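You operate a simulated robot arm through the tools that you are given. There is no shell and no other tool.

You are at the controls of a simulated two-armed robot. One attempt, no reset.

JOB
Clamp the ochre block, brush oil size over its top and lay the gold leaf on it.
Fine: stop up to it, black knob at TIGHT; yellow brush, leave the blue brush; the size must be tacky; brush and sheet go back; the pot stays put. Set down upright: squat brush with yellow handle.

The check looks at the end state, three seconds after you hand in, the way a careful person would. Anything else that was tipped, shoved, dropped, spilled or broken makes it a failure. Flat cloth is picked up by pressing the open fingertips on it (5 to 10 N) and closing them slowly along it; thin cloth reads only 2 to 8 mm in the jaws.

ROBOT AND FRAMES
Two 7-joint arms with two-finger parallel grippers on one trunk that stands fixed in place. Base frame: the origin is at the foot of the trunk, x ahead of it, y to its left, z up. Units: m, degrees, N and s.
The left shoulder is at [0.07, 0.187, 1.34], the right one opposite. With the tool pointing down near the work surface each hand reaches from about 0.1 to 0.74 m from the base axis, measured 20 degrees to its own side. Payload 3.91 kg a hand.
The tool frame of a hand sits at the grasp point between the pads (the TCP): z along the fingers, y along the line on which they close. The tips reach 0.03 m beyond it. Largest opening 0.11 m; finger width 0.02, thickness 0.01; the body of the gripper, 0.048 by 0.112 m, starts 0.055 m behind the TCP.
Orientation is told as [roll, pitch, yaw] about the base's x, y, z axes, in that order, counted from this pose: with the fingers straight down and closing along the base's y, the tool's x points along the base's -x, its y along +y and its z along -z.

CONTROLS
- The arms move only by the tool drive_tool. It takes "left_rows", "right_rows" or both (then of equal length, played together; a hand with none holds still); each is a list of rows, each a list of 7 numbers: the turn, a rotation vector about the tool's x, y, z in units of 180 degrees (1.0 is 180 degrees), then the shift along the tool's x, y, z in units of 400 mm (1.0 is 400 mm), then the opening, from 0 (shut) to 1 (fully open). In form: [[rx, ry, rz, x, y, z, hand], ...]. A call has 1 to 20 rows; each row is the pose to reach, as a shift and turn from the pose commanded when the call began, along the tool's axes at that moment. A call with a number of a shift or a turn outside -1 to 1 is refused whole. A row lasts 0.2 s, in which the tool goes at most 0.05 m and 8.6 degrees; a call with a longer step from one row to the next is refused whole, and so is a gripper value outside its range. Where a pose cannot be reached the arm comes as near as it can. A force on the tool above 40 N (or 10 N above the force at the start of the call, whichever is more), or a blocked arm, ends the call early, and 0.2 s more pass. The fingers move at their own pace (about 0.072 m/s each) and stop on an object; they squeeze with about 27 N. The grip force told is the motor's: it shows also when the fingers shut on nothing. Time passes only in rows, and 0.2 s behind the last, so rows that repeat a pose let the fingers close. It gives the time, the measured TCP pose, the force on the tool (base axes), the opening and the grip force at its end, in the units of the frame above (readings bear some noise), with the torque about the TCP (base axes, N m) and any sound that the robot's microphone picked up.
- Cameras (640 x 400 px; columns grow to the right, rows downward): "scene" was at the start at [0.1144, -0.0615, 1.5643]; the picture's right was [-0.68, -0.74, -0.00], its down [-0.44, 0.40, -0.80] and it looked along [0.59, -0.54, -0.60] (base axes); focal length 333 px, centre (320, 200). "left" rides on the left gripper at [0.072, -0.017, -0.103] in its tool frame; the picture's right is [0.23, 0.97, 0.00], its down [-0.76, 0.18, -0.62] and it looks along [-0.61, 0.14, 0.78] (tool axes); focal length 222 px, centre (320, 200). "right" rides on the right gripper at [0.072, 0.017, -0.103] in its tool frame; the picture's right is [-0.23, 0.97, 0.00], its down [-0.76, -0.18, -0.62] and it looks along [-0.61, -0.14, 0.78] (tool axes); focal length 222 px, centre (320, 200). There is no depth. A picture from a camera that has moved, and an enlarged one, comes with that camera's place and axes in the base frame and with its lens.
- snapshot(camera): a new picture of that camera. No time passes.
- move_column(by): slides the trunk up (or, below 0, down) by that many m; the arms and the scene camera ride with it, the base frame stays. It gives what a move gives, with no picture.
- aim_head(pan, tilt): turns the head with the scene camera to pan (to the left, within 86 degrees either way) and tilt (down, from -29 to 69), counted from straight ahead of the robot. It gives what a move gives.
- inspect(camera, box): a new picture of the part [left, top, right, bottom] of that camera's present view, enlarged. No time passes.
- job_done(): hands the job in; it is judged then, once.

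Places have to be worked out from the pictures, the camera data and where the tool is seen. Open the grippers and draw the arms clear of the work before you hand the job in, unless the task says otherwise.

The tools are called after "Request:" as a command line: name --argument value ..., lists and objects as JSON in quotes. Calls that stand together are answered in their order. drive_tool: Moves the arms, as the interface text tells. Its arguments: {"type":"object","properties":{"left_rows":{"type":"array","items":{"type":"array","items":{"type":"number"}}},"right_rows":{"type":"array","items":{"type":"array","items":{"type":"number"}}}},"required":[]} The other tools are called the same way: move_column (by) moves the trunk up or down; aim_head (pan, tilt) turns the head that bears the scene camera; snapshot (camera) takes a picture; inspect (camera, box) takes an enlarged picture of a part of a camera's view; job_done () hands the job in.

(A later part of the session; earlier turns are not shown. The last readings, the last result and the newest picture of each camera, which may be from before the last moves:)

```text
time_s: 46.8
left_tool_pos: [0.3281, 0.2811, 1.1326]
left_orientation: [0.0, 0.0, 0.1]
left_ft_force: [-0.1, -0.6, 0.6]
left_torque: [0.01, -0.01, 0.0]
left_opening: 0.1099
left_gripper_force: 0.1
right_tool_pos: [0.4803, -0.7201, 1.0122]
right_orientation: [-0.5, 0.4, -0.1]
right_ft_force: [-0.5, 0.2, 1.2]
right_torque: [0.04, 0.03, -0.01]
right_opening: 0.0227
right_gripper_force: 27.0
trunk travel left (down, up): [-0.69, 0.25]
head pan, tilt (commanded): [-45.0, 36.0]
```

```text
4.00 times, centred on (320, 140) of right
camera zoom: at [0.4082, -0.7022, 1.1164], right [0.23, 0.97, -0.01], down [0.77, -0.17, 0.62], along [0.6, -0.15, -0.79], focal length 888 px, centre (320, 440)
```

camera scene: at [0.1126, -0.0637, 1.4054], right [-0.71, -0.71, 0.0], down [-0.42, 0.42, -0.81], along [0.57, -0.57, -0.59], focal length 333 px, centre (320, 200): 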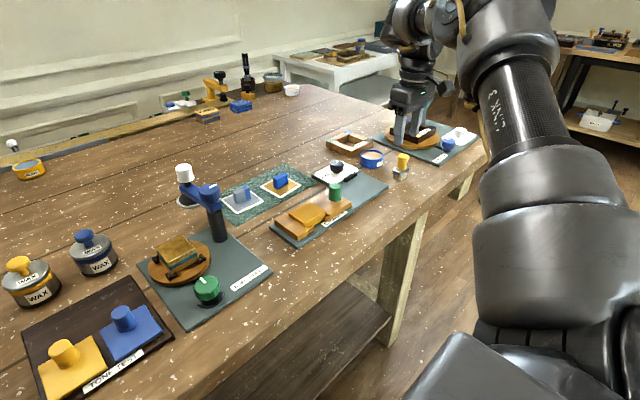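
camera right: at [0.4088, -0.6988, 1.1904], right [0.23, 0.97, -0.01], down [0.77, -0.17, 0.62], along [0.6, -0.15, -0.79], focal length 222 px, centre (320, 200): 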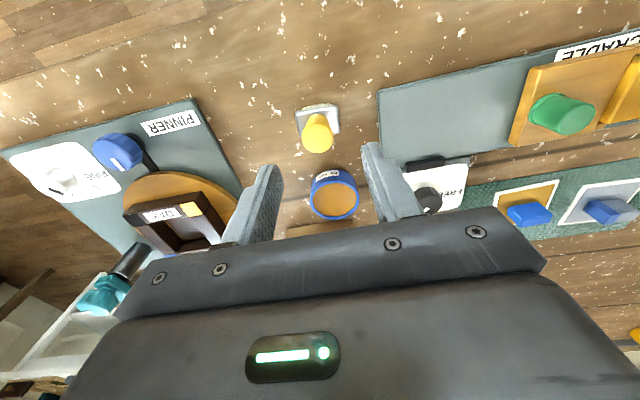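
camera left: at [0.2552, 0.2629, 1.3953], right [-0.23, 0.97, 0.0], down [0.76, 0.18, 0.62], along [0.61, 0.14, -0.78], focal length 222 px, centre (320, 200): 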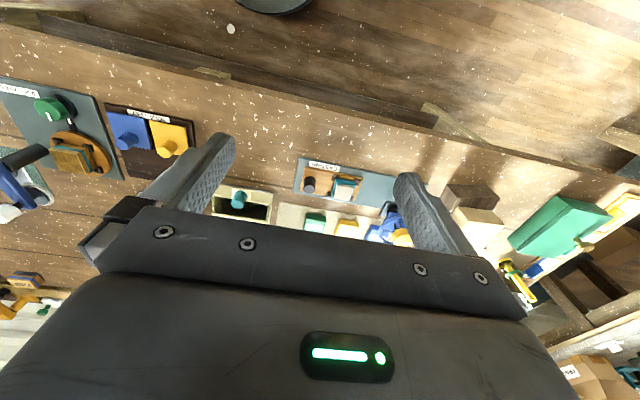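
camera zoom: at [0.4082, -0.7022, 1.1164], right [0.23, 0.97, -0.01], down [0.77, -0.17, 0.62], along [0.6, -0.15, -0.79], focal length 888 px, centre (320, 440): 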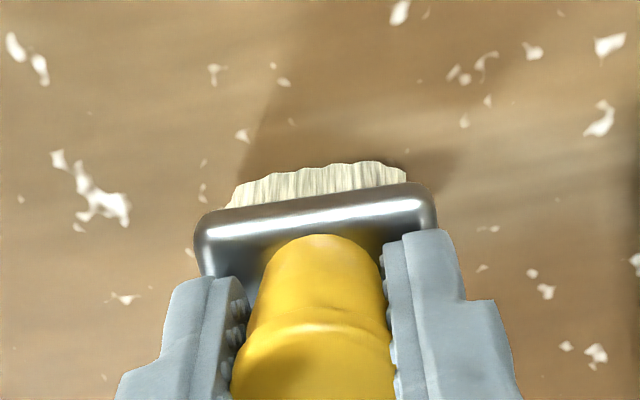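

Brush gripped (22.7 mm, 27 N); its resting TCP is (0.4803, −0.7203, 1.0122). I lift it 2 cm with the arm and 3 cm with the trunk, so the arm stays within its best reach band for the pot.

Request:
drive_tool --right_rows '[[0, 0, 0, 0, 0, -0.025, 0.1], [0, 0, 0, 0, 0, -0.05, 0.1]]'

Request:
move_column --by 0.035

Request:
inspect --camera "scene" --box '[340, 125, 436, 185]'

```text
time_s: 47.4
left_tool_pos: [0.3279, 0.2807, 1.1327]
left_orientation: [0.0, 0.0, 0.0]
left_ft_force: [0.5, -0.2, 0.0]
left_torque: [-0.01, 0.02, 0.02]
left_opening: 0.1102
left_gripper_force: 0.0
right_tool_pos: [0.4779, -0.7207, 1.0329]
right_orientation: [-0.4, 0.5, 0.0]
right_ft_force: [-0.4, 0.0, -0.5]
right_torque: [0.02, 0.02, -0.02]
right_opening: 0.023
right_gripper_force: 26.3
trunk travel left (down, up): [-0.69, 0.25]
head pan, tilt (commanded): [-45.0, 36.0]
```

```text
time_s: 48.2
left_tool_pos: [0.328, 0.2799, 1.167]
left_orientation: [0.0, 0.0, 0.1]
left_ft_force: [-0.1, 0.8, -0.5]
left_torque: [-0.02, 0.02, -0.01]
left_opening: 0.1101
left_gripper_force: 0.0
right_tool_pos: [0.4802, -0.7191, 1.0658]
right_orientation: [-0.3, 0.3, -0.2]
right_ft_force: [0.1, 0.2, 0.5]
right_torque: [0.0, 0.0, 0.02]
right_opening: 0.023
right_gripper_force: 27.1
trunk travel left (down, up): [-0.725, 0.215]
head pan, tilt (commanded): [-45.0, 36.0]
```

```text
6.67 times, centred on (388, 155) of scene
camera zoom: at [0.1126, -0.0646, 1.4403], right [-0.71, -0.71, 0.0], down [-0.42, 0.42, -0.81], along [0.57, -0.57, -0.59], focal length 2222 px, centre (-133, 500)
```

zoom: 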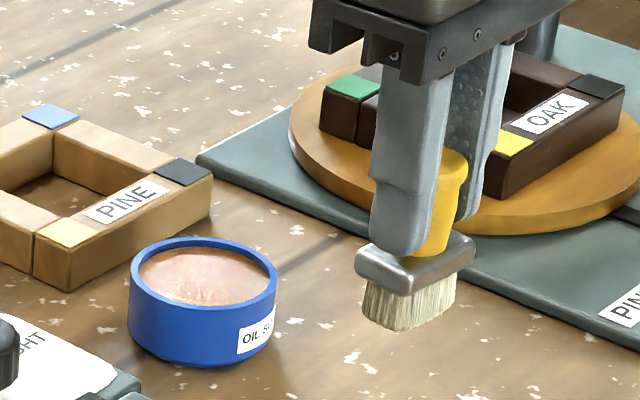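

Brush is in the air upright. Now I carry it over the pot centre (0.5735, −0.721).

Request:
drive_tool --right_rows '[[0, 0, 0, -0.06, 0, 0, 0.1], [0, 0, 0, -0.12, 0, 0, 0.1], [0, 0, 0, -0.18, -0.0015, 0, 0.1], [0, 0, 0, -0.233, -0.0025, 0, 0.1], [0, 0, 0, -0.233, -0.0025, 0, 0.1]]'

Request:
inspect --camera "scene" --box '[320, 110, 432, 180]'

Request:
inspect --camera "right" --box '[220, 70, 420, 195]'

```text
time_s: 49.4
left_tool_pos: [0.3284, 0.2811, 1.1666]
left_orientation: [0.0, 0.0, 0.1]
left_ft_force: [-0.3, -0.7, 0.0]
left_torque: [0.01, 0.0, -0.03]
left_opening: 0.1101
left_gripper_force: 0.0
right_tool_pos: [0.5674, -0.7167, 1.0663]
right_orientation: [-0.5, 0.4, -0.1]
right_ft_force: [0.4, 0.7, -1.6]
right_torque: [0.03, 0.01, 0.01]
right_opening: 0.0229
right_gripper_force: 27.0
right hand out of reach, approached as far as the arm can: row 4, 5
trunk travel left (down, up): [-0.725, 0.215]
head pan, tilt (commanded): [-45.0, 36.0]
```

```text
5.71 times, centred on (376, 145) of scene
camera zoom: at [0.1123, -0.0642, 1.4404], right [-0.71, -0.71, 0.0], down [-0.42, 0.42, -0.81], along [0.57, -0.57, -0.59], focal length 1904 px, centre (0, 514)
```

zoom: 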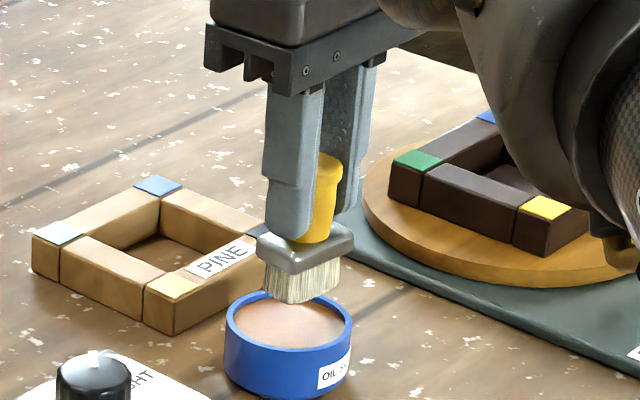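

```text
3.20 times, centred on (320, 132) of right
camera zoom: at [0.4953, -0.6988, 1.1706], right [0.23, 0.97, -0.01], down [0.77, -0.17, 0.62], along [0.6, -0.15, -0.79], focal length 711 px, centre (320, 416)
```

zoom: 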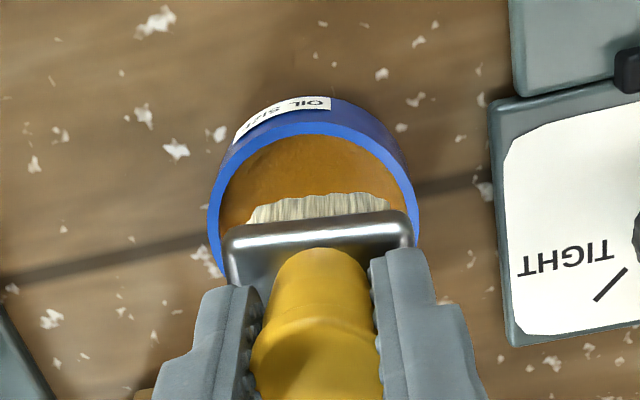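

It stops ~7 mm short of the pot centre. A 5° outward tilt of the brush puts the bristle tip ~6 mm further out, right over the centre, so I do that.

Request:
drive_tool --right_rows '[[0.0102, -0.0095, 0, 0, 0, 0, 0.1], [0.0203, -0.0189, 0, -0.002, 0, 0, 0.1], [0.0203, -0.0189, 0, -0.004, -0.001, 0, 0.1]]'

Request:
inspect --camera "scene" --box '[320, 110, 432, 180]'

Request:
inspect --camera "right" --box '[220, 70, 420, 195]'

```text
time_s: 50.2
left_tool_pos: [0.3273, 0.2787, 1.1676]
left_orientation: [0.1, 0.1, 0.1]
left_ft_force: [0.6, 1.0, -0.1]
left_torque: [-0.02, 0.03, -0.04]
left_opening: 0.1099
left_gripper_force: 0.1
right_tool_pos: [0.5674, -0.7174, 1.0657]
right_orientation: [-4.2, -3.0, 0.1]
right_ft_force: [0.8, -0.2, -1.3]
right_torque: [0.01, -0.02, -0.02]
right_opening: 0.0226
right_gripper_force: 26.5
trunk travel left (down, up): [-0.725, 0.215]
head pan, tilt (commanded): [-45.0, 36.0]
```

```text
5.71 times, centred on (376, 145) of scene
camera zoom: at [0.1127, -0.0648, 1.4403], right [-0.71, -0.71, 0.0], down [-0.42, 0.42, -0.81], along [0.57, -0.57, -0.59], focal length 1904 px, centre (0, 514)
```

zoom: 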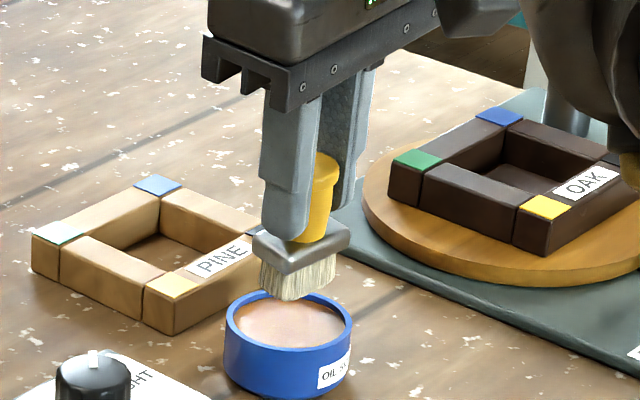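

```text
3.20 times, centred on (320, 132) of right
camera zoom: at [0.491, -0.6928, 1.1638], right [0.23, 0.97, -0.06], down [0.73, -0.13, 0.67], along [0.65, -0.2, -0.74], focal length 711 px, centre (320, 416)
```

zoom: 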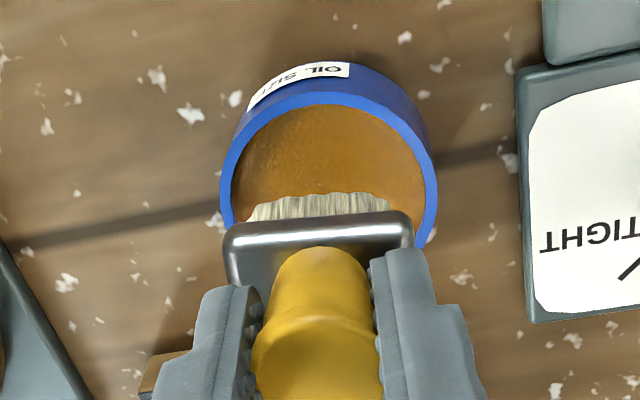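

The tilted bristle tip now sits within ~3 mm of the pot's centre. I dip by lowering the trunk 38 mm (bristle bottom to ≈0.961, about 10 mm into the size).

Request:
move_column --by -0.038

Request:
inspect --camera "scene" --box '[320, 110, 432, 180]'

Request:
inspect --camera "right" --box '[220, 70, 420, 195]'

```text
time_s: 51.1
left_tool_pos: [0.3257, 0.2815, 1.1292]
left_orientation: [-0.1, -0.3, 0.0]
left_ft_force: [1.3, 0.3, 0.1]
left_torque: [0.01, 0.01, 0.01]
left_opening: 0.1099
left_gripper_force: 0.0
right_tool_pos: [0.5684, -0.7159, 1.0374]
right_orientation: [-4.7, -3.8, 0.0]
right_ft_force: [-3.0, 0.5, 18.1]
right_torque: [0.42, 0.18, 0.01]
right_opening: 0.0229
right_gripper_force: 26.7
trunk travel left (down, up): [-0.687, 0.253]
head pan, tilt (commanded): [-45.0, 36.0]
stopped: the force on the tool passed its limit at 44 N (the readings are from after the stop); the commanded pose is now the measured one
```

```text
5.71 times, centred on (376, 145) of scene
camera zoom: at [0.1094, -0.0618, 1.4032], right [-0.71, -0.71, 0.0], down [-0.41, 0.41, -0.81], along [0.57, -0.57, -0.59], focal length 1904 px, centre (0, 514)
```

zoom: 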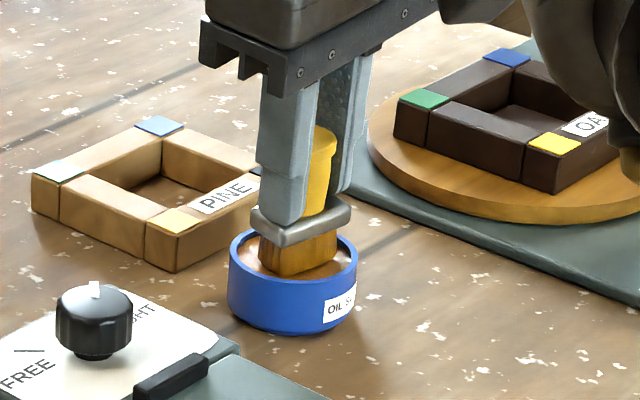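

```text
3.20 times, centred on (320, 132) of right
camera zoom: at [0.49, -0.6908, 1.1342], right [0.23, 0.97, -0.06], down [0.72, -0.13, 0.68], along [0.66, -0.2, -0.73], focal length 711 px, centre (320, 416)
```

zoom: 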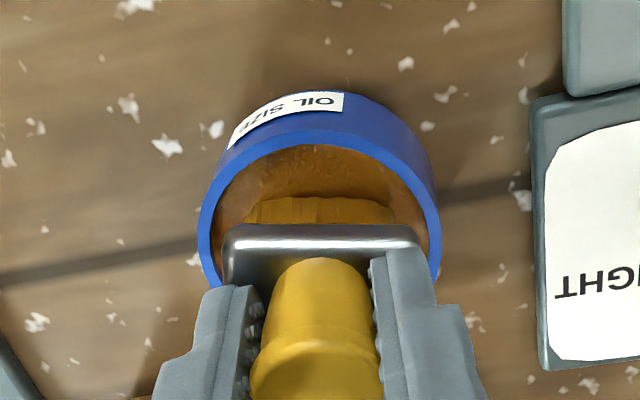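

The bristles met the surface of the size (bottom ≈0.971) and took on its colour — the brush is loaded, though the contact was firmer than needed. I raise straight up with the trunk and check pot and brush.

Request:
move_column --by 0.04

Request:
inspect --camera "scene" --box '[320, 110, 432, 180]'

Request:
inspect --camera "right" --box '[220, 70, 420, 195]'

```text
time_s: 51.9
left_tool_pos: [0.3274, 0.2792, 1.1689]
left_orientation: [-0.1, 0.0, 0.2]
left_ft_force: [0.3, -0.1, -0.3]
left_torque: [-0.01, 0.02, -0.01]
left_opening: 0.11
left_gripper_force: 0.1
right_tool_pos: [0.5725, -0.7175, 1.0726]
right_orientation: [-4.4, -3.4, 0.1]
right_ft_force: [0.3, -0.7, -0.3]
right_torque: [0.0, 0.03, 0.03]
right_opening: 0.0225
right_gripper_force: 27.2
trunk travel left (down, up): [-0.727, 0.213]
head pan, tilt (commanded): [-45.0, 36.0]
```

```text
5.71 times, centred on (376, 145) of scene
camera zoom: at [0.1131, -0.0646, 1.4427], right [-0.71, -0.71, 0.0], down [-0.42, 0.42, -0.81], along [0.57, -0.57, -0.59], focal length 1904 px, centre (0, 514)
```

zoom: 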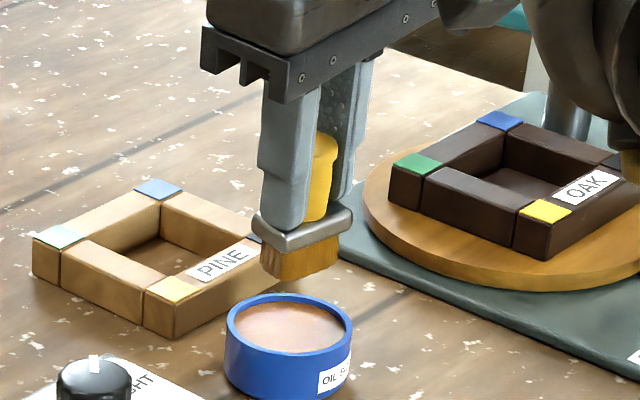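

```text
3.20 times, centred on (320, 132) of right
camera zoom: at [0.4925, -0.6929, 1.1693], right [0.23, 0.97, -0.06], down [0.72, -0.13, 0.68], along [0.65, -0.2, -0.73], focal length 711 px, centre (320, 416)
```

zoom: 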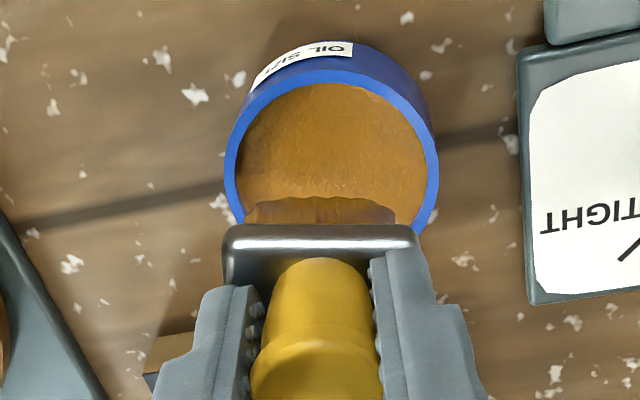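

The bristles are loaded with size, the pot hasn't moved. Before brushing I re-measure the clamped block's top from the scene camera.

Request:
inspect --camera "scene" --box '[264, 180, 360, 240]'

```text
6.67 times, centred on (312, 210) of scene
camera zoom: at [0.1131, -0.0646, 1.4427], right [-0.71, -0.71, 0.0], down [-0.42, 0.42, -0.81], along [0.57, -0.57, -0.59], focal length 2222 px, centre (373, 133)
```

zoom: 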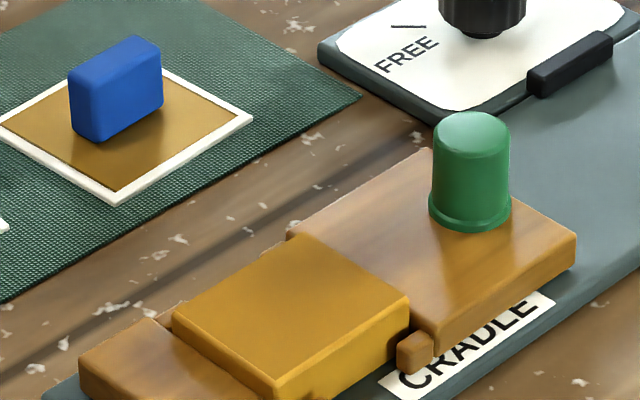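

Block top ≈ x 0.493–0.543, y −0.4575…−0.3985, z 0.978. I raise the trunk 5 cm so the brush clears the green knob, then bring the hand back upright while drawing inward.

Request:
move_column --by 0.05

Request:
drive_tool --right_rows '[[-0.008, 0.0063, 0, 0.03, 0.02, 0, 0.1], [-0.016, 0.0126, 0, 0.06, 0.05, 0, 0.1], [-0.0244, 0.0189, 0.0006, 0.09, 0.08, 0, 0.1], [-0.0244, 0.0189, 0.0006, 0.09, 0.08, 0, 0.1]]'

```text
time_s: 52.9
left_tool_pos: [0.3263, 0.2794, 1.2197]
left_orientation: [0.1, 0.0, 0.2]
left_ft_force: [0.3, 0.2, 0.3]
left_torque: [0.0, 0.0, 0.03]
left_opening: 0.1102
left_gripper_force: 0.0
right_tool_pos: [0.5701, -0.7172, 1.1215]
right_orientation: [-4.3, -3.5, 0.1]
right_ft_force: [0.2, 0.3, -0.1]
right_torque: [0.01, -0.03, 0.0]
right_opening: 0.0225
right_gripper_force: 26.5
trunk travel left (down, up): [-0.777, 0.163]
head pan, tilt (commanded): [-45.0, 36.0]
```

```text
time_s: 53.9
left_tool_pos: [0.3266, 0.2807, 1.2199]
left_orientation: [-0.1, 0.0, 0.2]
left_ft_force: [-0.2, -0.7, 0.5]
left_torque: [-0.02, 0.04, -0.03]
left_opening: 0.1101
left_gripper_force: 0.0
right_tool_pos: [0.5345, -0.686, 1.1163]
right_orientation: [0.0, -0.1, -0.2]
right_ft_force: [0.3, 0.1, -0.2]
right_torque: [-0.04, -0.02, 0.0]
right_opening: 0.0225
right_gripper_force: 27.4
trunk travel left (down, up): [-0.777, 0.163]
head pan, tilt (commanded): [-45.0, 36.0]
```

Hand vertical again at z 1.116 (brush bottom ≈1.05). I carry the brush above the block centre.

Request:
drive_tool --right_rows '[[0, 0, 0, 0.007, 0.1, 0, 0.1], [0, 0, 0, 0.014, 0.21, 0, 0.1], [0, 0, 0, 0.021, 0.32, 0, 0.1], [0, 0, 0, 0.028, 0.43, 0, 0.1], [0, 0, 0, 0.035, 0.54, 0, 0.1], [0, 0, 0, 0.041, 0.645, 0.03, 0.1], [0, 0, 0, 0.041, 0.645, 0.06, 0.1], [0, 0, 0, 0.041, 0.645, 0.06, 0.1]]'

Request:
inspect --camera "right" --box '[220, 70, 420, 195]'

Request:
inspect --camera "scene" --box '[232, 160, 360, 240]'

```text
time_s: 55.6
left_tool_pos: [0.3277, 0.2802, 1.2198]
left_orientation: [0.1, -0.1, 0.1]
left_ft_force: [-0.2, 0.1, 0.5]
left_torque: [-0.01, 0.01, 0.02]
left_opening: 0.1098
left_gripper_force: 0.1
right_tool_pos: [0.5174, -0.427, 1.0937]
right_orientation: [0.0, -0.2, -0.3]
right_ft_force: [-0.3, -0.6, -0.5]
right_torque: [-0.02, 0.0, -0.01]
right_opening: 0.0224
right_gripper_force: 26.5
trunk travel left (down, up): [-0.777, 0.163]
head pan, tilt (commanded): [-45.0, 36.0]
```

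```text
3.20 times, centred on (320, 132) of right
camera zoom: at [0.445, -0.4107, 1.1973], right [0.23, 0.97, 0.0], down [0.76, -0.18, 0.62], along [0.61, -0.14, -0.78], focal length 711 px, centre (320, 416)
```

zoom: 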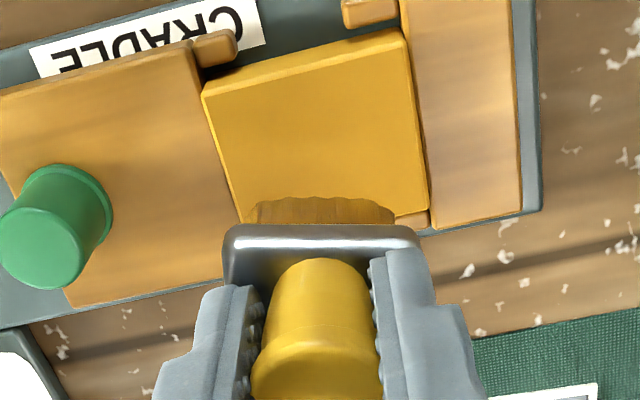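

```text
5.00 times, centred on (296, 200) of scene
camera zoom: at [0.1117, -0.0645, 1.4929], right [-0.71, -0.71, 0.0], down [-0.42, 0.42, -0.81], along [0.57, -0.57, -0.59], focal length 1666 px, centre (440, 200)
```

zoom: 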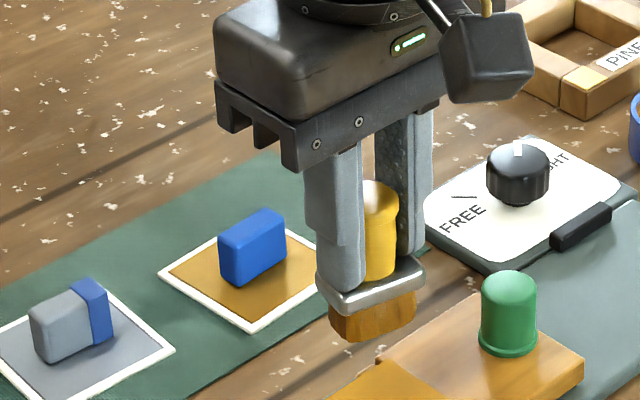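

From this view the block top spans x 0.491–0.543, y −0.456…−0.397 (centre 0.517, −0.4265). I lower the brush to just above the surface.

Request:
drive_tool --right_rows '[[0, 0, 0, 0, 0, 0.04, 0.1], [0, 0, 0, 0, 0, 0.08, 0.1], [0, 0, 0, 0, 0, 0.1, 0.1], [0, 0, 0, 0, 0, 0.109, 0.1]]'

Request:
inspect --camera "scene" --box '[270, 170, 366, 230]'

```text
time_s: 56.6
left_tool_pos: [0.3278, 0.2805, 1.2195]
left_orientation: [0.0, 0.1, 0.1]
left_ft_force: [-0.8, -0.1, 0.2]
left_torque: [-0.01, -0.01, 0.01]
left_opening: 0.1102
left_gripper_force: 0.1
right_tool_pos: [0.519, -0.4272, 1.049]
right_orientation: [0.0, 0.0, -0.2]
right_ft_force: [0.5, -0.2, -0.8]
right_torque: [0.0, 0.01, 0.01]
right_opening: 0.0225
right_gripper_force: 26.7
trunk travel left (down, up): [-0.777, 0.163]
head pan, tilt (commanded): [-45.0, 36.0]
```

```text
6.67 times, centred on (318, 200) of scene
camera zoom: at [0.1123, -0.0645, 1.4929], right [-0.71, -0.71, 0.0], down [-0.42, 0.42, -0.81], along [0.57, -0.57, -0.59], focal length 2222 px, centre (333, 200)
```

zoom: 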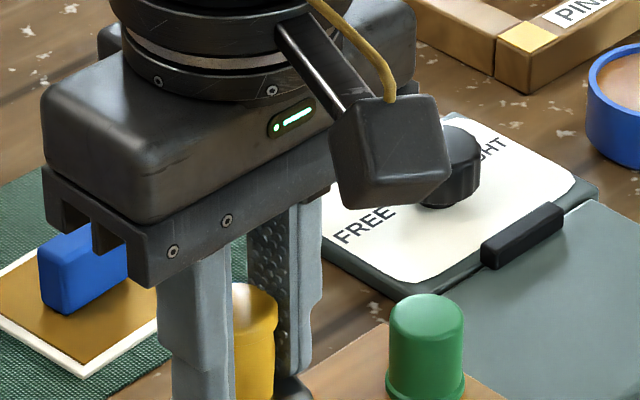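

No contact yet. I descend another 4 mm in 1 mm rows and check force and picture.

Request:
drive_tool --right_rows '[[0, 0, 0, 0, 0, 0.0025, 0.1], [0, 0, 0, 0, 0, 0.005, 0.1], [0, 0, 0, 0, 0, 0.0075, 0.1], [0, 0, 0, 0, 0, 0.01, 0.1]]'

Request:
inspect --camera "scene" --box '[250, 195, 346, 255]'

```text
time_s: 57.6
left_tool_pos: [0.3277, 0.2815, 1.2201]
left_orientation: [0.0, 0.1, 0.0]
left_ft_force: [-0.1, -0.1, 0.3]
left_torque: [0.01, 0.01, -0.01]
left_opening: 0.1098
left_gripper_force: 0.1
right_tool_pos: [0.5192, -0.4278, 1.0469]
right_orientation: [-0.1, 0.0, -0.1]
right_ft_force: [0.7, 0.2, -0.4]
right_torque: [0.02, -0.02, -0.02]
right_opening: 0.0226
right_gripper_force: 27.2
trunk travel left (down, up): [-0.777, 0.163]
head pan, tilt (commanded): [-45.0, 36.0]
```

```text
6.67 times, centred on (298, 225) of scene
camera zoom: at [0.1122, -0.0641, 1.4929], right [-0.71, -0.71, 0.0], down [-0.42, 0.42, -0.81], along [0.57, -0.57, -0.59], focal length 2222 px, centre (467, 33)
```

zoom: 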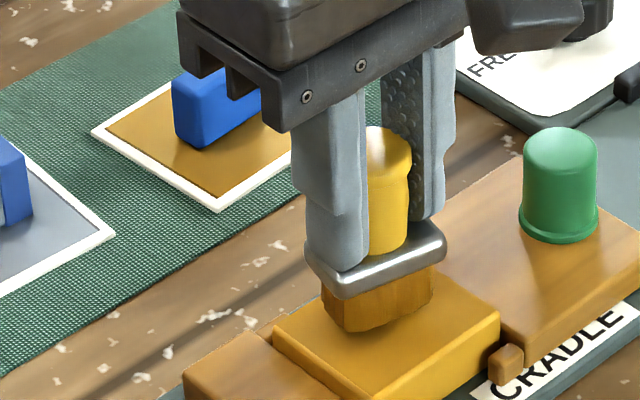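

Still just above the surface; I continue down 3 mm.

Request:
drive_tool --right_rows '[[0, 0, 0, 0, 0, 0.0025, 0.1], [0, 0, 0, 0, 0, 0.005, 0.1], [0, 0, 0, 0, 0, 0.0075, 0.1]]'

Request:
inspect --camera "scene" --box '[250, 195, 346, 255]'

```text
time_s: 58.5
left_tool_pos: [0.3283, 0.2807, 1.2201]
left_orientation: [0.0, 0.0, 0.1]
left_ft_force: [-0.4, 0.4, 0.1]
left_torque: [0.01, -0.03, -0.04]
left_opening: 0.11
left_gripper_force: 0.1
right_tool_pos: [0.5185, -0.4265, 1.0437]
right_orientation: [0.0, -0.2, -0.1]
right_ft_force: [0.9, -0.2, -0.4]
right_torque: [-0.02, -0.01, 0.0]
right_opening: 0.0224
right_gripper_force: 26.8
trunk travel left (down, up): [-0.777, 0.163]
head pan, tilt (commanded): [-45.0, 36.0]
```

```text
6.67 times, centred on (298, 225) of scene
camera zoom: at [0.1122, -0.0642, 1.4929], right [-0.71, -0.71, 0.0], down [-0.42, 0.42, -0.81], along [0.57, -0.57, -0.59], focal length 2222 px, centre (467, 33)
```

zoom: 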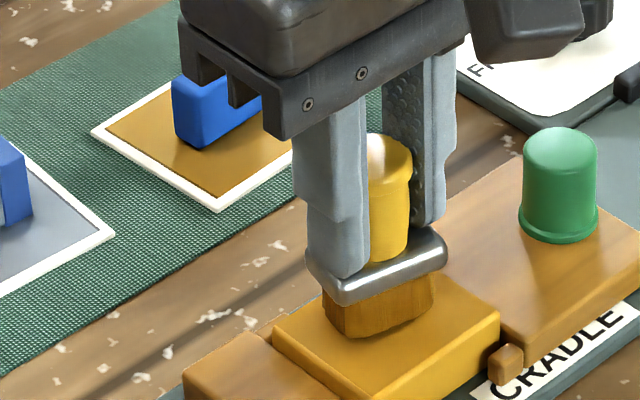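

No reaction yet; another 2 mm.

Request:
drive_tool --right_rows '[[0, 0, 0, 0, 0, 0.0025, 0.1], [0, 0, 0, 0, 0, 0.005, 0.1], [0, 0, 0, 0, 0, 0.005, 0.1]]'

Request:
inspect --camera "scene" --box '[250, 195, 346, 255]'

```text
time_s: 59.2
left_tool_pos: [0.3276, 0.2788, 1.2199]
left_orientation: [0.0, -0.1, 0.1]
left_ft_force: [-1.3, 1.0, -0.1]
left_torque: [0.02, -0.01, -0.01]
left_opening: 0.1101
left_gripper_force: 0.1
right_tool_pos: [0.5184, -0.4279, 1.0418]
right_orientation: [0.0, -0.1, -0.1]
right_ft_force: [0.9, -0.4, 2.6]
right_torque: [0.0, -0.08, -0.01]
right_opening: 0.0227
right_gripper_force: 27.6
trunk travel left (down, up): [-0.777, 0.163]
head pan, tilt (commanded): [-45.0, 36.0]
```

```text
6.67 times, centred on (298, 225) of scene
camera zoom: at [0.1118, -0.064, 1.493], right [-0.71, -0.71, 0.0], down [-0.42, 0.42, -0.81], along [0.57, -0.57, -0.59], focal length 2222 px, centre (467, 33)
```

zoom: 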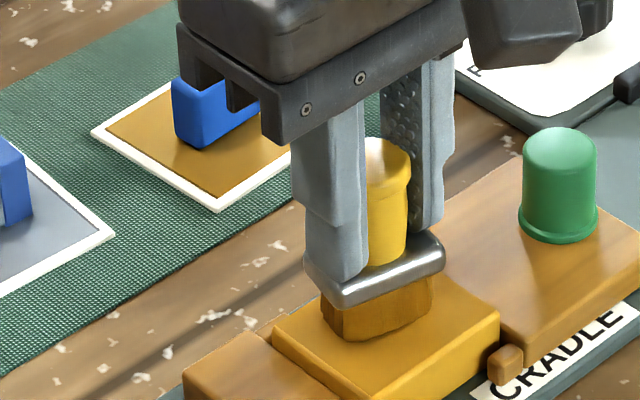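

Light contact (2.6 N) at TCP z≈1.042. Now I brush: three overlapping strokes along x across the whole top (centre, left, right), pressing under 1 mm more.

Request:
drive_tool --right_rows '[[0, 0, 0, 0.004, 0.0025, 0.0015, 0.1], [0, 0, 0, -0.025, 0.0025, 0.0015, 0.1], [0, 0, 0, -0.0535, 0.0025, 0.0015, 0.1], [0, 0, 0, -0.025, 0.0025, 0.0015, 0.1], [0, 0, 0, 0.004, 0.0025, 0.0015, 0.1], [0, 0, 0, 0.0325, 0.0025, 0.0015, 0.1], [0, 0, 0, 0.0615, 0.0025, 0.0015, 0.1], [0, 0, 0, 0.0615, 0.0335, 0.0015, 0.1], [0, 0, 0, 0.0325, 0.0335, 0.0015, 0.1], [0, 0, 0, 0.004, 0.0335, 0.0015, 0.1], [0, 0, 0, -0.025, 0.0335, 0.0015, 0.1], [0, 0, 0, -0.0535, 0.0335, 0.0015, 0.1], [0, 0, 0, -0.0535, 0.0025, 0.0015, 0.1], [0, 0, 0, -0.0535, -0.0285, 0.0015, 0.1], [0, 0, 0, -0.025, -0.0285, 0.0015, 0.1], [0, 0, 0, 0.004, -0.0285, 0.0015, 0.1], [0, 0, 0, 0.0325, -0.0285, 0.0015, 0.1], [0, 0, 0, 0.0615, -0.0285, 0.0015, 0.1], [0, 0, 0, 0.0615, 0.0025, 0.0015, 0.1], [0, 0, 0, 0.0325, 0.0025, 0.0015, 0.1]]'

Request:
snapshot --camera "right"

Request:
inspect --camera "scene" --box '[250, 195, 346, 255]'

```text
time_s: 63.5
left_tool_pos: [0.3266, 0.2825, 1.2194]
left_orientation: [0.0, -0.2, 0.1]
left_ft_force: [0.3, -0.2, -0.9]
left_torque: [-0.02, 0.03, 0.0]
left_opening: 0.1101
left_gripper_force: 0.0
right_tool_pos: [0.5048, -0.425, 1.042]
right_orientation: [0.1, 0.1, -0.1]
right_ft_force: [-7.1, -1.0, 15.9]
right_torque: [0.04, 0.14, 0.07]
right_opening: 0.0227
right_gripper_force: 27.0
trunk travel left (down, up): [-0.777, 0.163]
head pan, tilt (commanded): [-45.0, 36.0]
```

```text
taken
camera right: at [0.4312, -0.408, 1.1451], right [0.23, 0.97, 0.0], down [0.76, -0.18, 0.62], along [0.61, -0.14, -0.78], focal length 222 px, centre (320, 200)
```

right: 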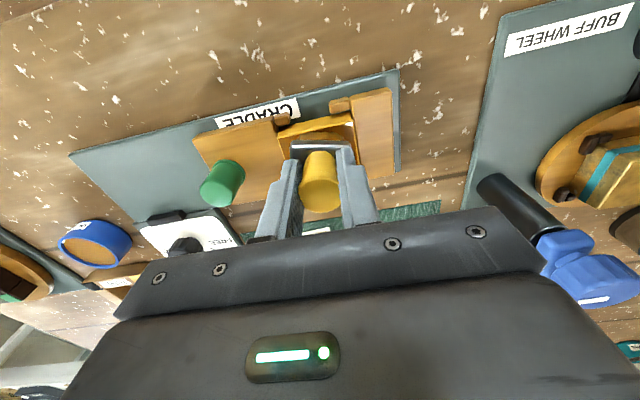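

```text
6.67 times, centred on (298, 225) of scene
camera zoom: at [0.1104, -0.0621, 1.4931], right [-0.71, -0.71, 0.0], down [-0.41, 0.41, -0.81], along [0.57, -0.57, -0.59], focal length 2222 px, centre (467, 33)
```

zoom: 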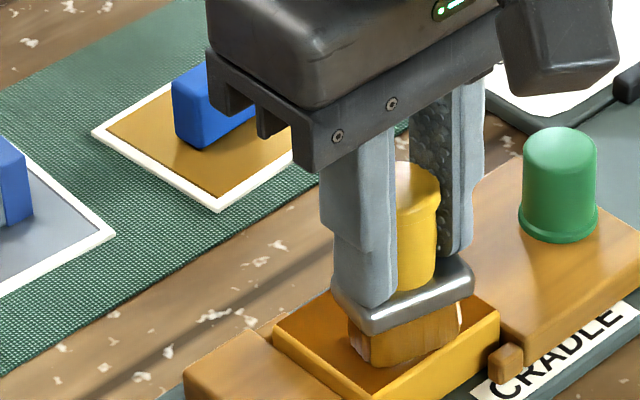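

The sized area is clearly darker. I lift the brush to see how complete the coverage is.

Request:
drive_tool --right_rows '[[0, 0, 0, 0, 0, -0.03, 0.1], [0, 0, 0, 0, 0, -0.1, 0.1], [0, 0, 0, -0.05, 0, -0.15, 0.1], [0, 0, 0, -0.1, 0, -0.15, 0.1]]'

Request:
inspect --camera "scene" --box '[260, 200, 340, 250]'

Request:
inspect --camera "right" --box '[220, 50, 420, 175]'

```text
time_s: 64.5
left_tool_pos: [0.3288, 0.2791, 1.2189]
left_orientation: [0.0, 0.1, 0.0]
left_ft_force: [0.4, 0.4, 0.0]
left_torque: [0.01, -0.01, 0.01]
left_opening: 0.1102
left_gripper_force: 0.0
right_tool_pos: [0.5482, -0.4272, 1.0985]
right_orientation: [0.0, 0.1, -0.2]
right_ft_force: [-0.2, -0.1, -1.1]
right_torque: [0.01, 0.04, 0.0]
right_opening: 0.0226
right_gripper_force: 26.2
trunk travel left (down, up): [-0.777, 0.163]
head pan, tilt (commanded): [-45.0, 36.0]
```

```text
8.00 times, centred on (300, 225) of scene
camera zoom: at [0.1144, -0.0644, 1.4926], right [-0.71, -0.71, 0.0], down [-0.42, 0.42, -0.81], along [0.57, -0.57, -0.59], focal length 2666 px, centre (480, 0)
```

zoom: 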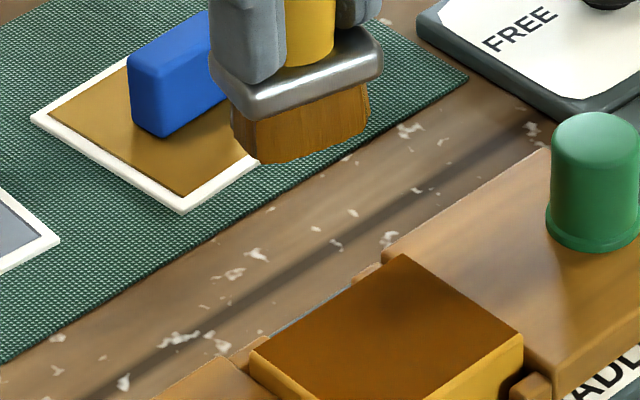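

```text
3.20 times, centred on (320, 112) of right
camera zoom: at [0.4757, -0.4108, 1.2014], right [0.23, 0.97, 0.0], down [0.76, -0.18, 0.62], along [0.61, -0.14, -0.78], focal length 711 px, centre (320, 480)
```

zoom: 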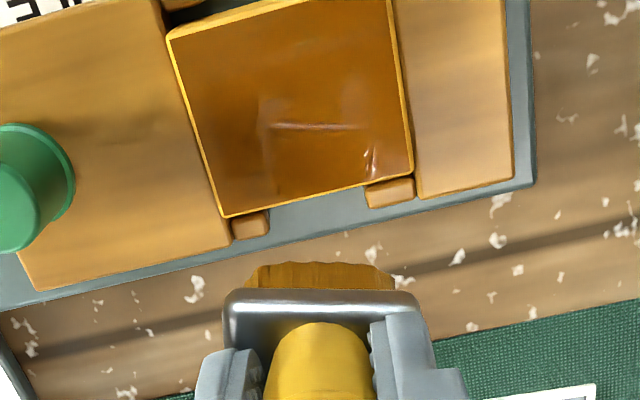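

The whole top is evenly sized and glossy-wet (finished at t≈63 s). While it turns tacky I take the brush back above its place at (0.4803, −0.7203).

Request:
drive_tool --right_rows '[[0, 0, 0, 0.02, -0.08, -0.03, 0.1], [0, 0, 0, 0.045, -0.19, -0.03, 0.1], [0, 0, 0, 0.07, -0.3, -0.03, 0.1], [0, 0, 0, 0.095, -0.41, -0.03, 0.1], [0, 0, 0, 0.12, -0.52, -0.03, 0.1], [0, 0, 0, 0.145, -0.63, -0.02, 0.1], [0, 0, 0, 0.17, -0.733, -0.01, 0.1], [0, 0, 0, 0.17, -0.733, -0.01, 0.1]]'

Request:
inspect --camera "scene" --box '[340, 120, 452, 190]'

Request:
inspect --camera "scene" --box '[260, 195, 340, 245]'

```text
time_s: 66.2
left_tool_pos: [0.3273, 0.2809, 1.2201]
left_orientation: [-0.1, 0.0, 0.1]
left_ft_force: [-0.2, -0.2, 0.0]
left_torque: [-0.02, -0.02, 0.0]
left_opening: 0.1101
left_gripper_force: 0.1
right_tool_pos: [0.4766, -0.7185, 1.1024]
right_orientation: [0.0, -0.1, -0.1]
right_ft_force: [-0.2, 0.2, 0.2]
right_torque: [-0.02, -0.04, -0.01]
right_opening: 0.0225
right_gripper_force: 26.9
trunk travel left (down, up): [-0.777, 0.163]
head pan, tilt (commanded): [-45.0, 36.0]
```

```text
5.71 times, centred on (396, 155) of scene
camera zoom: at [0.1121, -0.0638, 1.4929], right [-0.71, -0.71, 0.0], down [-0.42, 0.42, -0.81], along [0.57, -0.57, -0.59], focal length 1904 px, centre (-114, 457)
```

zoom: 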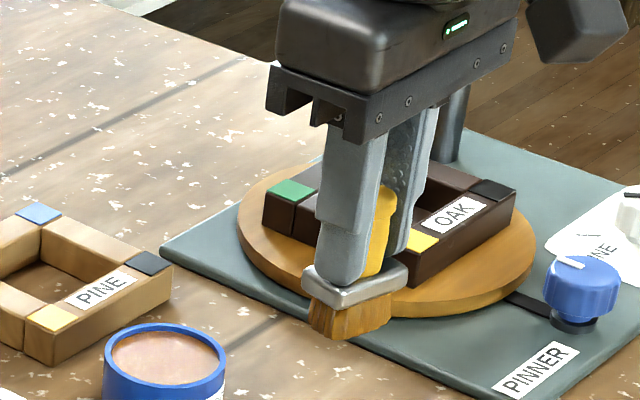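

```text
8.00 times, centred on (300, 220) of scene
camera zoom: at [0.1121, -0.0638, 1.4929], right [-0.71, -0.71, 0.0], down [-0.42, 0.42, -0.81], along [0.57, -0.57, -0.59], focal length 2666 px, centre (480, 40)
```

zoom: 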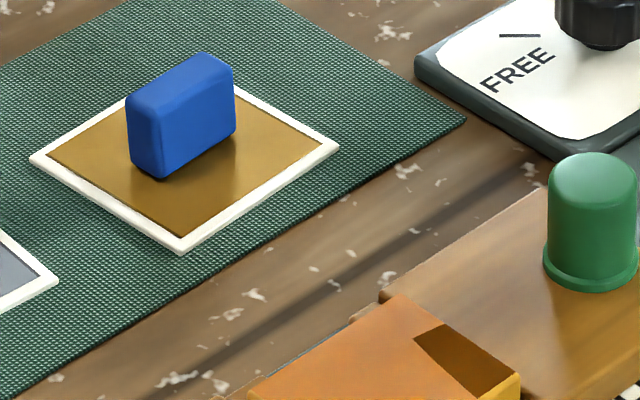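

I correct a few millimetres and lower the brush until its bristles are ~5 mm above the bench.

Request:
drive_tool --right_rows '[[0, 0, 0, -0.009, -0.0045, 0.06, 0.1], [0, 0, 0, -0.009, -0.0045, 0.12, 0.1], [0, 0, 0, -0.009, -0.0045, 0.17, 0.1], [0, 0, 0, -0.009, -0.0045, 0.205, 0.1], [0, 0, 0, -0.009, -0.0045, 0.205, 0.1]]'

Request:
inspect --camera "scene" --box '[340, 140, 436, 200]'

Request:
inspect --camera "right" --box '[240, 90, 400, 190]'

```text
time_s: 67.5
left_tool_pos: [0.3273, 0.2799, 1.22]
left_orientation: [0.1, -0.1, 0.1]
left_ft_force: [0.6, 0.0, -0.7]
left_torque: [-0.02, 0.05, 0.02]
left_opening: 0.1099
left_gripper_force: 0.1
right_tool_pos: [0.479, -0.7207, 1.0207]
right_orientation: [0.0, -0.1, -0.2]
right_ft_force: [-0.3, -0.1, -0.6]
right_torque: [-0.01, -0.02, -0.01]
right_opening: 0.0227
right_gripper_force: 26.8
trunk travel left (down, up): [-0.777, 0.163]
head pan, tilt (commanded): [-45.0, 36.0]
```

```text
6.67 times, centred on (388, 170) of scene
camera zoom: at [0.1119, -0.0642, 1.4929], right [-0.71, -0.71, 0.0], down [-0.42, 0.42, -0.81], along [0.57, -0.57, -0.59], focal length 2222 px, centre (-133, 400)
```

zoom: 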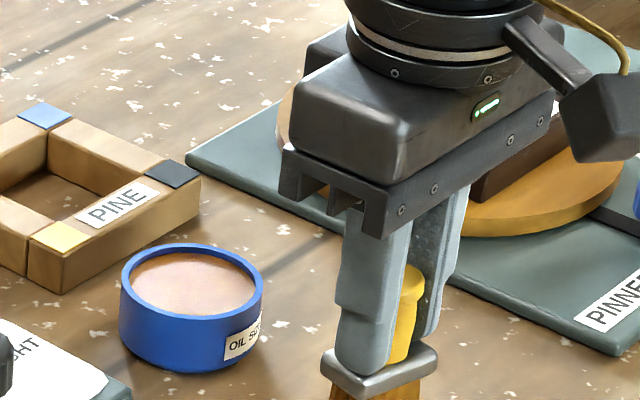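

```text
4.00 times, centred on (320, 140) of right
camera zoom: at [0.4072, -0.7032, 1.1248], right [0.23, 0.97, 0.0], down [0.76, -0.18, 0.62], along [0.61, -0.14, -0.78], focal length 888 px, centre (320, 440)
```

zoom: 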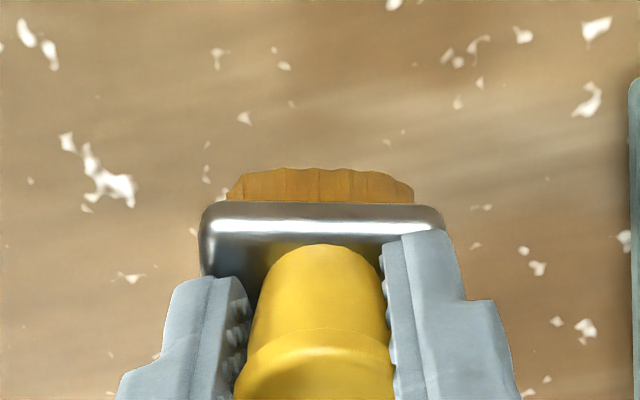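

The brush turned a few degrees about its own axis in the grip, which is harmless. I go down in 2 mm then 1 mm rows until it touches the bench.

Request:
drive_tool --right_rows '[[0, 0, 0, 0, 0, 0.005, 0.1], [0, 0, 0, 0, 0, 0.01, 0.1], [0, 0, 0, 0, 0, 0.015, 0.1], [0, 0, 0, 0, 0, 0.018, 0.1]]'

Request:
inspect --camera "scene" --box '[350, 155, 430, 205]'

```text
time_s: 68.5
left_tool_pos: [0.328, 0.2803, 1.219]
left_orientation: [0.0, 0.0, 0.2]
left_ft_force: [0.3, -0.3, -0.1]
left_torque: [-0.03, 0.0, -0.04]
left_opening: 0.1101
left_gripper_force: 0.0
right_tool_pos: [0.4793, -0.7217, 1.0141]
right_orientation: [0.0, -0.1, -0.2]
right_ft_force: [-0.4, -0.4, -0.9]
right_torque: [-0.01, 0.03, -0.02]
right_opening: 0.0227
right_gripper_force: 27.3
trunk travel left (down, up): [-0.777, 0.163]
head pan, tilt (commanded): [-45.0, 36.0]
```

```text
8.00 times, centred on (390, 180) of scene
camera zoom: at [0.1123, -0.0646, 1.4928], right [-0.71, -0.71, 0.0], down [-0.42, 0.42, -0.81], along [0.57, -0.57, -0.59], focal length 2666 px, centre (-240, 360)
```

zoom: 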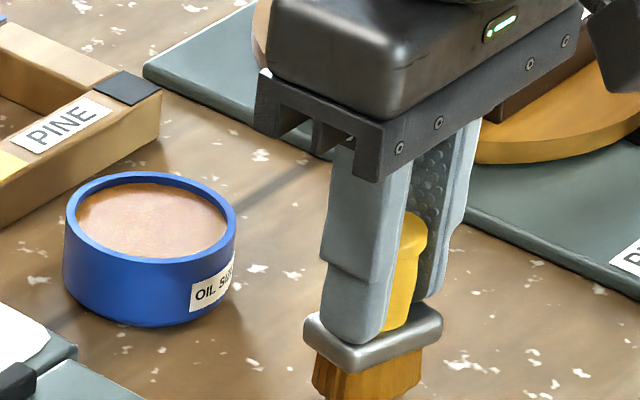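

Not touching yet; 3 mm more.

Request:
drive_tool --right_rows '[[0, 0, 0, 0, 0, 0.0025, 0.1], [0, 0, 0, 0, 0, 0.005, 0.1], [0, 0, 0, 0, 0, 0.0075, 0.1]]'

```text
time_s: 69.2
left_tool_pos: [0.3278, 0.2796, 1.2214]
left_orientation: [0.1, 0.0, 0.1]
left_ft_force: [0.2, -0.1, 0.0]
left_torque: [0.02, 0.01, 0.03]
left_opening: 0.1102
left_gripper_force: 0.2
right_tool_pos: [0.48, -0.7209, 1.0136]
right_orientation: [-0.1, -0.1, -0.1]
right_ft_force: [0.0, 0.6, -0.5]
right_torque: [-0.01, 0.01, -0.01]
right_opening: 0.0226
right_gripper_force: 27.3
trunk travel left (down, up): [-0.777, 0.163]
head pan, tilt (commanded): [-45.0, 36.0]
```

Request:
drive_tool --right_rows '[[0, 0, 0, 0, 0, 0.0025, 0.1], [0, 0, 0, 0, 0, 0.005, 0.1], [0, 0, 0, 0, 0, 0.005, 0.1]]'

Request:
inspect --camera "scene" --box '[350, 160, 430, 210]'

```text
time_s: 70.0
left_tool_pos: [0.3279, 0.2806, 1.2197]
left_orientation: [0.0, 0.0, 0.1]
left_ft_force: [-0.3, -0.2, -0.1]
left_torque: [0.01, 0.0, -0.02]
left_opening: 0.11
left_gripper_force: 0.0
right_tool_pos: [0.4807, -0.7211, 1.0112]
right_orientation: [0.0, -0.2, -0.1]
right_ft_force: [-0.9, 0.5, -0.8]
right_torque: [0.01, 0.0, -0.01]
right_opening: 0.0226
right_gripper_force: 27.3
trunk travel left (down, up): [-0.777, 0.163]
head pan, tilt (commanded): [-45.0, 36.0]
```

```text
8.00 times, centred on (390, 185) of scene
camera zoom: at [0.1122, -0.0643, 1.4929], right [-0.71, -0.71, 0.0], down [-0.42, 0.42, -0.81], along [0.57, -0.57, -0.59], focal length 2666 px, centre (-240, 320)
```

zoom: 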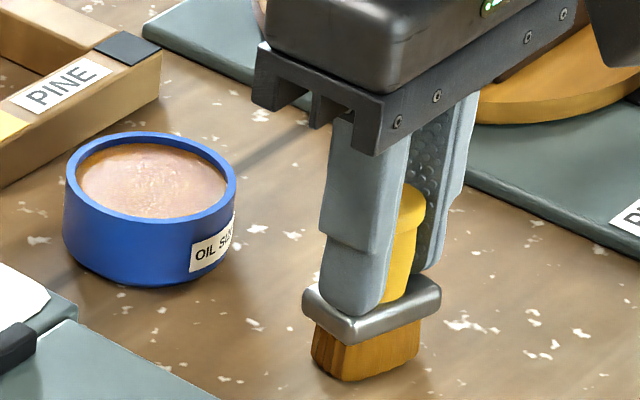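

Very close to the bench now; two more millimetres.

Request:
drive_tool --right_rows '[[0, 0, 0, 0, 0, 0.0025, 0.1], [0, 0, 0, 0, 0, 0.005, 0.1], [0, 0, 0, 0, 0, 0.005, 0.1]]'

```text
time_s: 70.8
left_tool_pos: [0.3272, 0.2818, 1.22]
left_orientation: [0.0, 0.0, 0.1]
left_ft_force: [-0.3, 0.0, -0.1]
left_torque: [0.0, 0.01, -0.02]
left_opening: 0.11
left_gripper_force: 0.0
right_tool_pos: [0.4798, -0.7208, 1.0101]
right_orientation: [-0.1, -0.2, -0.2]
right_ft_force: [1.8, -4.6, 11.1]
right_torque: [-0.08, -0.25, -0.05]
right_opening: 0.0227
right_gripper_force: 26.8
trunk travel left (down, up): [-0.777, 0.163]
head pan, tilt (commanded): [-45.0, 36.0]
```

Contact (11 N). I ease back 1 mm and open the fingers to release the brush.

Request:
drive_tool --right_rows '[[0, 0, 0, 0, 0, -0.0025, 0.1], [0, 0, 0, 0, 0, -0.0025, 0.22], [0, 0, 0, 0, 0, -0.0025, 0.3], [0, 0, 0, 0, 0, -0.0025, 0.45], [0, 0, 0, 0, 0, -0.0025, 0.5]]'

Request:
inspect --camera "scene" --box '[350, 160, 430, 210]'

Request:
inspect --camera "right" --box '[240, 90, 400, 190]'

```text
time_s: 72.0
left_tool_pos: [0.3271, 0.2806, 1.2202]
left_orientation: [0.1, 0.0, 0.0]
left_ft_force: [-0.5, 0.0, 1.4]
left_torque: [0.01, 0.02, 0.0]
left_opening: 0.1099
left_gripper_force: 0.1
right_tool_pos: [0.4793, -0.7213, 1.0092]
right_orientation: [0.1, -0.1, -0.1]
right_ft_force: [0.1, 0.2, -0.7]
right_torque: [0.01, 0.01, -0.03]
right_opening: 0.055
right_gripper_force: 0.1
trunk travel left (down, up): [-0.777, 0.163]
head pan, tilt (commanded): [-45.0, 36.0]
```

```text
8.00 times, centred on (390, 185) of scene
camera zoom: at [0.112, -0.0641, 1.4929], right [-0.71, -0.71, 0.0], down [-0.42, 0.42, -0.81], along [0.57, -0.57, -0.59], focal length 2666 px, centre (-240, 320)
```

zoom: 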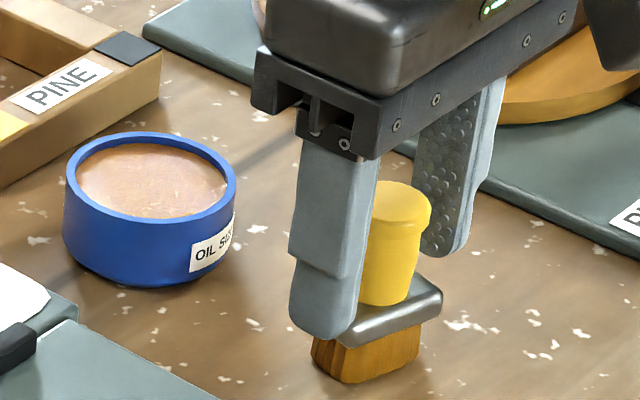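

```text
4.00 times, centred on (320, 140) of right
camera zoom: at [0.4076, -0.7041, 1.1127], right [0.23, 0.97, 0.0], down [0.76, -0.18, 0.62], along [0.61, -0.14, -0.78], focal length 888 px, centre (320, 440)
```

zoom: 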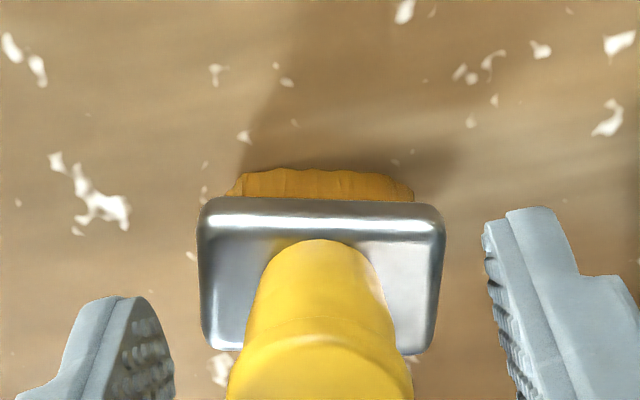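

The brush stands upright by itself. I lift straight off and check it from above.

Request:
drive_tool --right_rows '[[0, 0, 0, 0, 0, -0.05, 0.5], [0, 0, 0, 0, 0, -0.14, 0.5], [0, 0, 0, 0, 0, -0.24, 0.5]]'

Request:
snapshot --camera "scene"

Request:
inspect --camera "scene" --box '[350, 150, 430, 200]'

Request:
inspect --camera "scene" --box '[230, 180, 358, 260]'

```text
time_s: 72.8
left_tool_pos: [0.3266, 0.2811, 1.2193]
left_orientation: [0.1, 0.0, 0.1]
left_ft_force: [0.3, -0.6, 0.0]
left_torque: [0.0, 0.04, 0.02]
left_opening: 0.1102
left_gripper_force: 0.0
right_tool_pos: [0.4803, -0.7216, 1.1082]
right_orientation: [-0.1, -0.2, -0.1]
right_ft_force: [0.8, 1.1, 0.1]
right_torque: [0.0, -0.03, 0.03]
right_opening: 0.0551
right_gripper_force: 0.1
trunk travel left (down, up): [-0.777, 0.163]
head pan, tilt (commanded): [-45.0, 36.0]
```

```text
taken
camera scene: at [0.1115, -0.0627, 1.4929], right [-0.71, -0.71, 0.0], down [-0.42, 0.41, -0.81], along [0.57, -0.57, -0.59], focal length 333 px, centre (320, 200)
```

scene: 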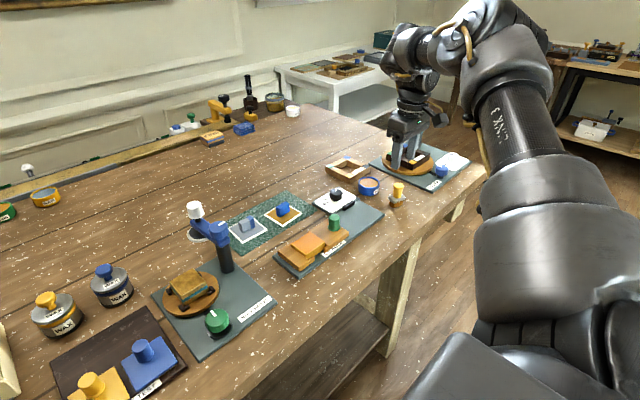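

```text
8.00 times, centred on (390, 175) of scene
camera zoom: at [0.1115, -0.0627, 1.4929], right [-0.71, -0.71, 0.0], down [-0.42, 0.41, -0.81], along [0.57, -0.57, -0.59], focal length 2666 px, centre (-240, 400)
```

zoom: 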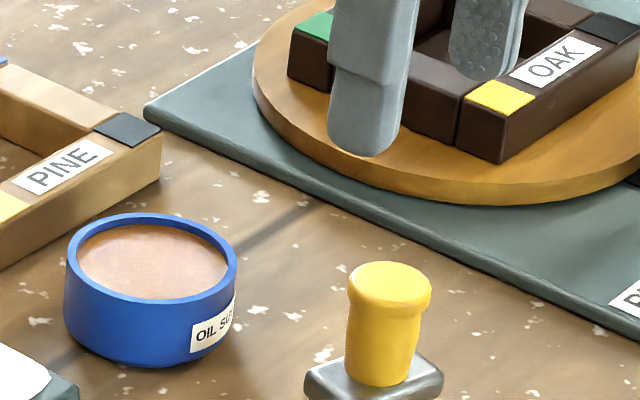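

```text
5.00 times, centred on (294, 220) of scene
camera zoom: at [0.1115, -0.0627, 1.4929], right [-0.71, -0.71, 0.0], down [-0.42, 0.41, -0.81], along [0.57, -0.57, -0.59], focal length 1666 px, centre (450, 100)
```

zoom: 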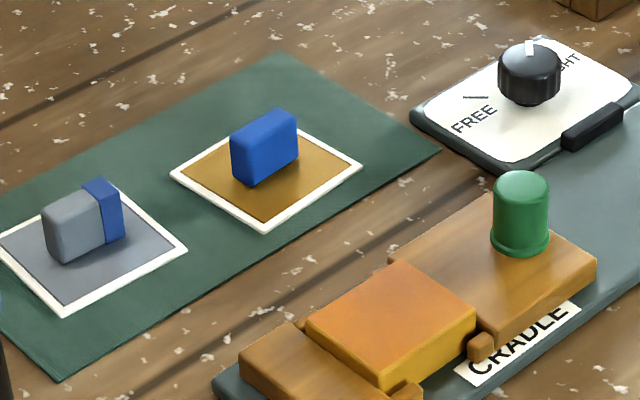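

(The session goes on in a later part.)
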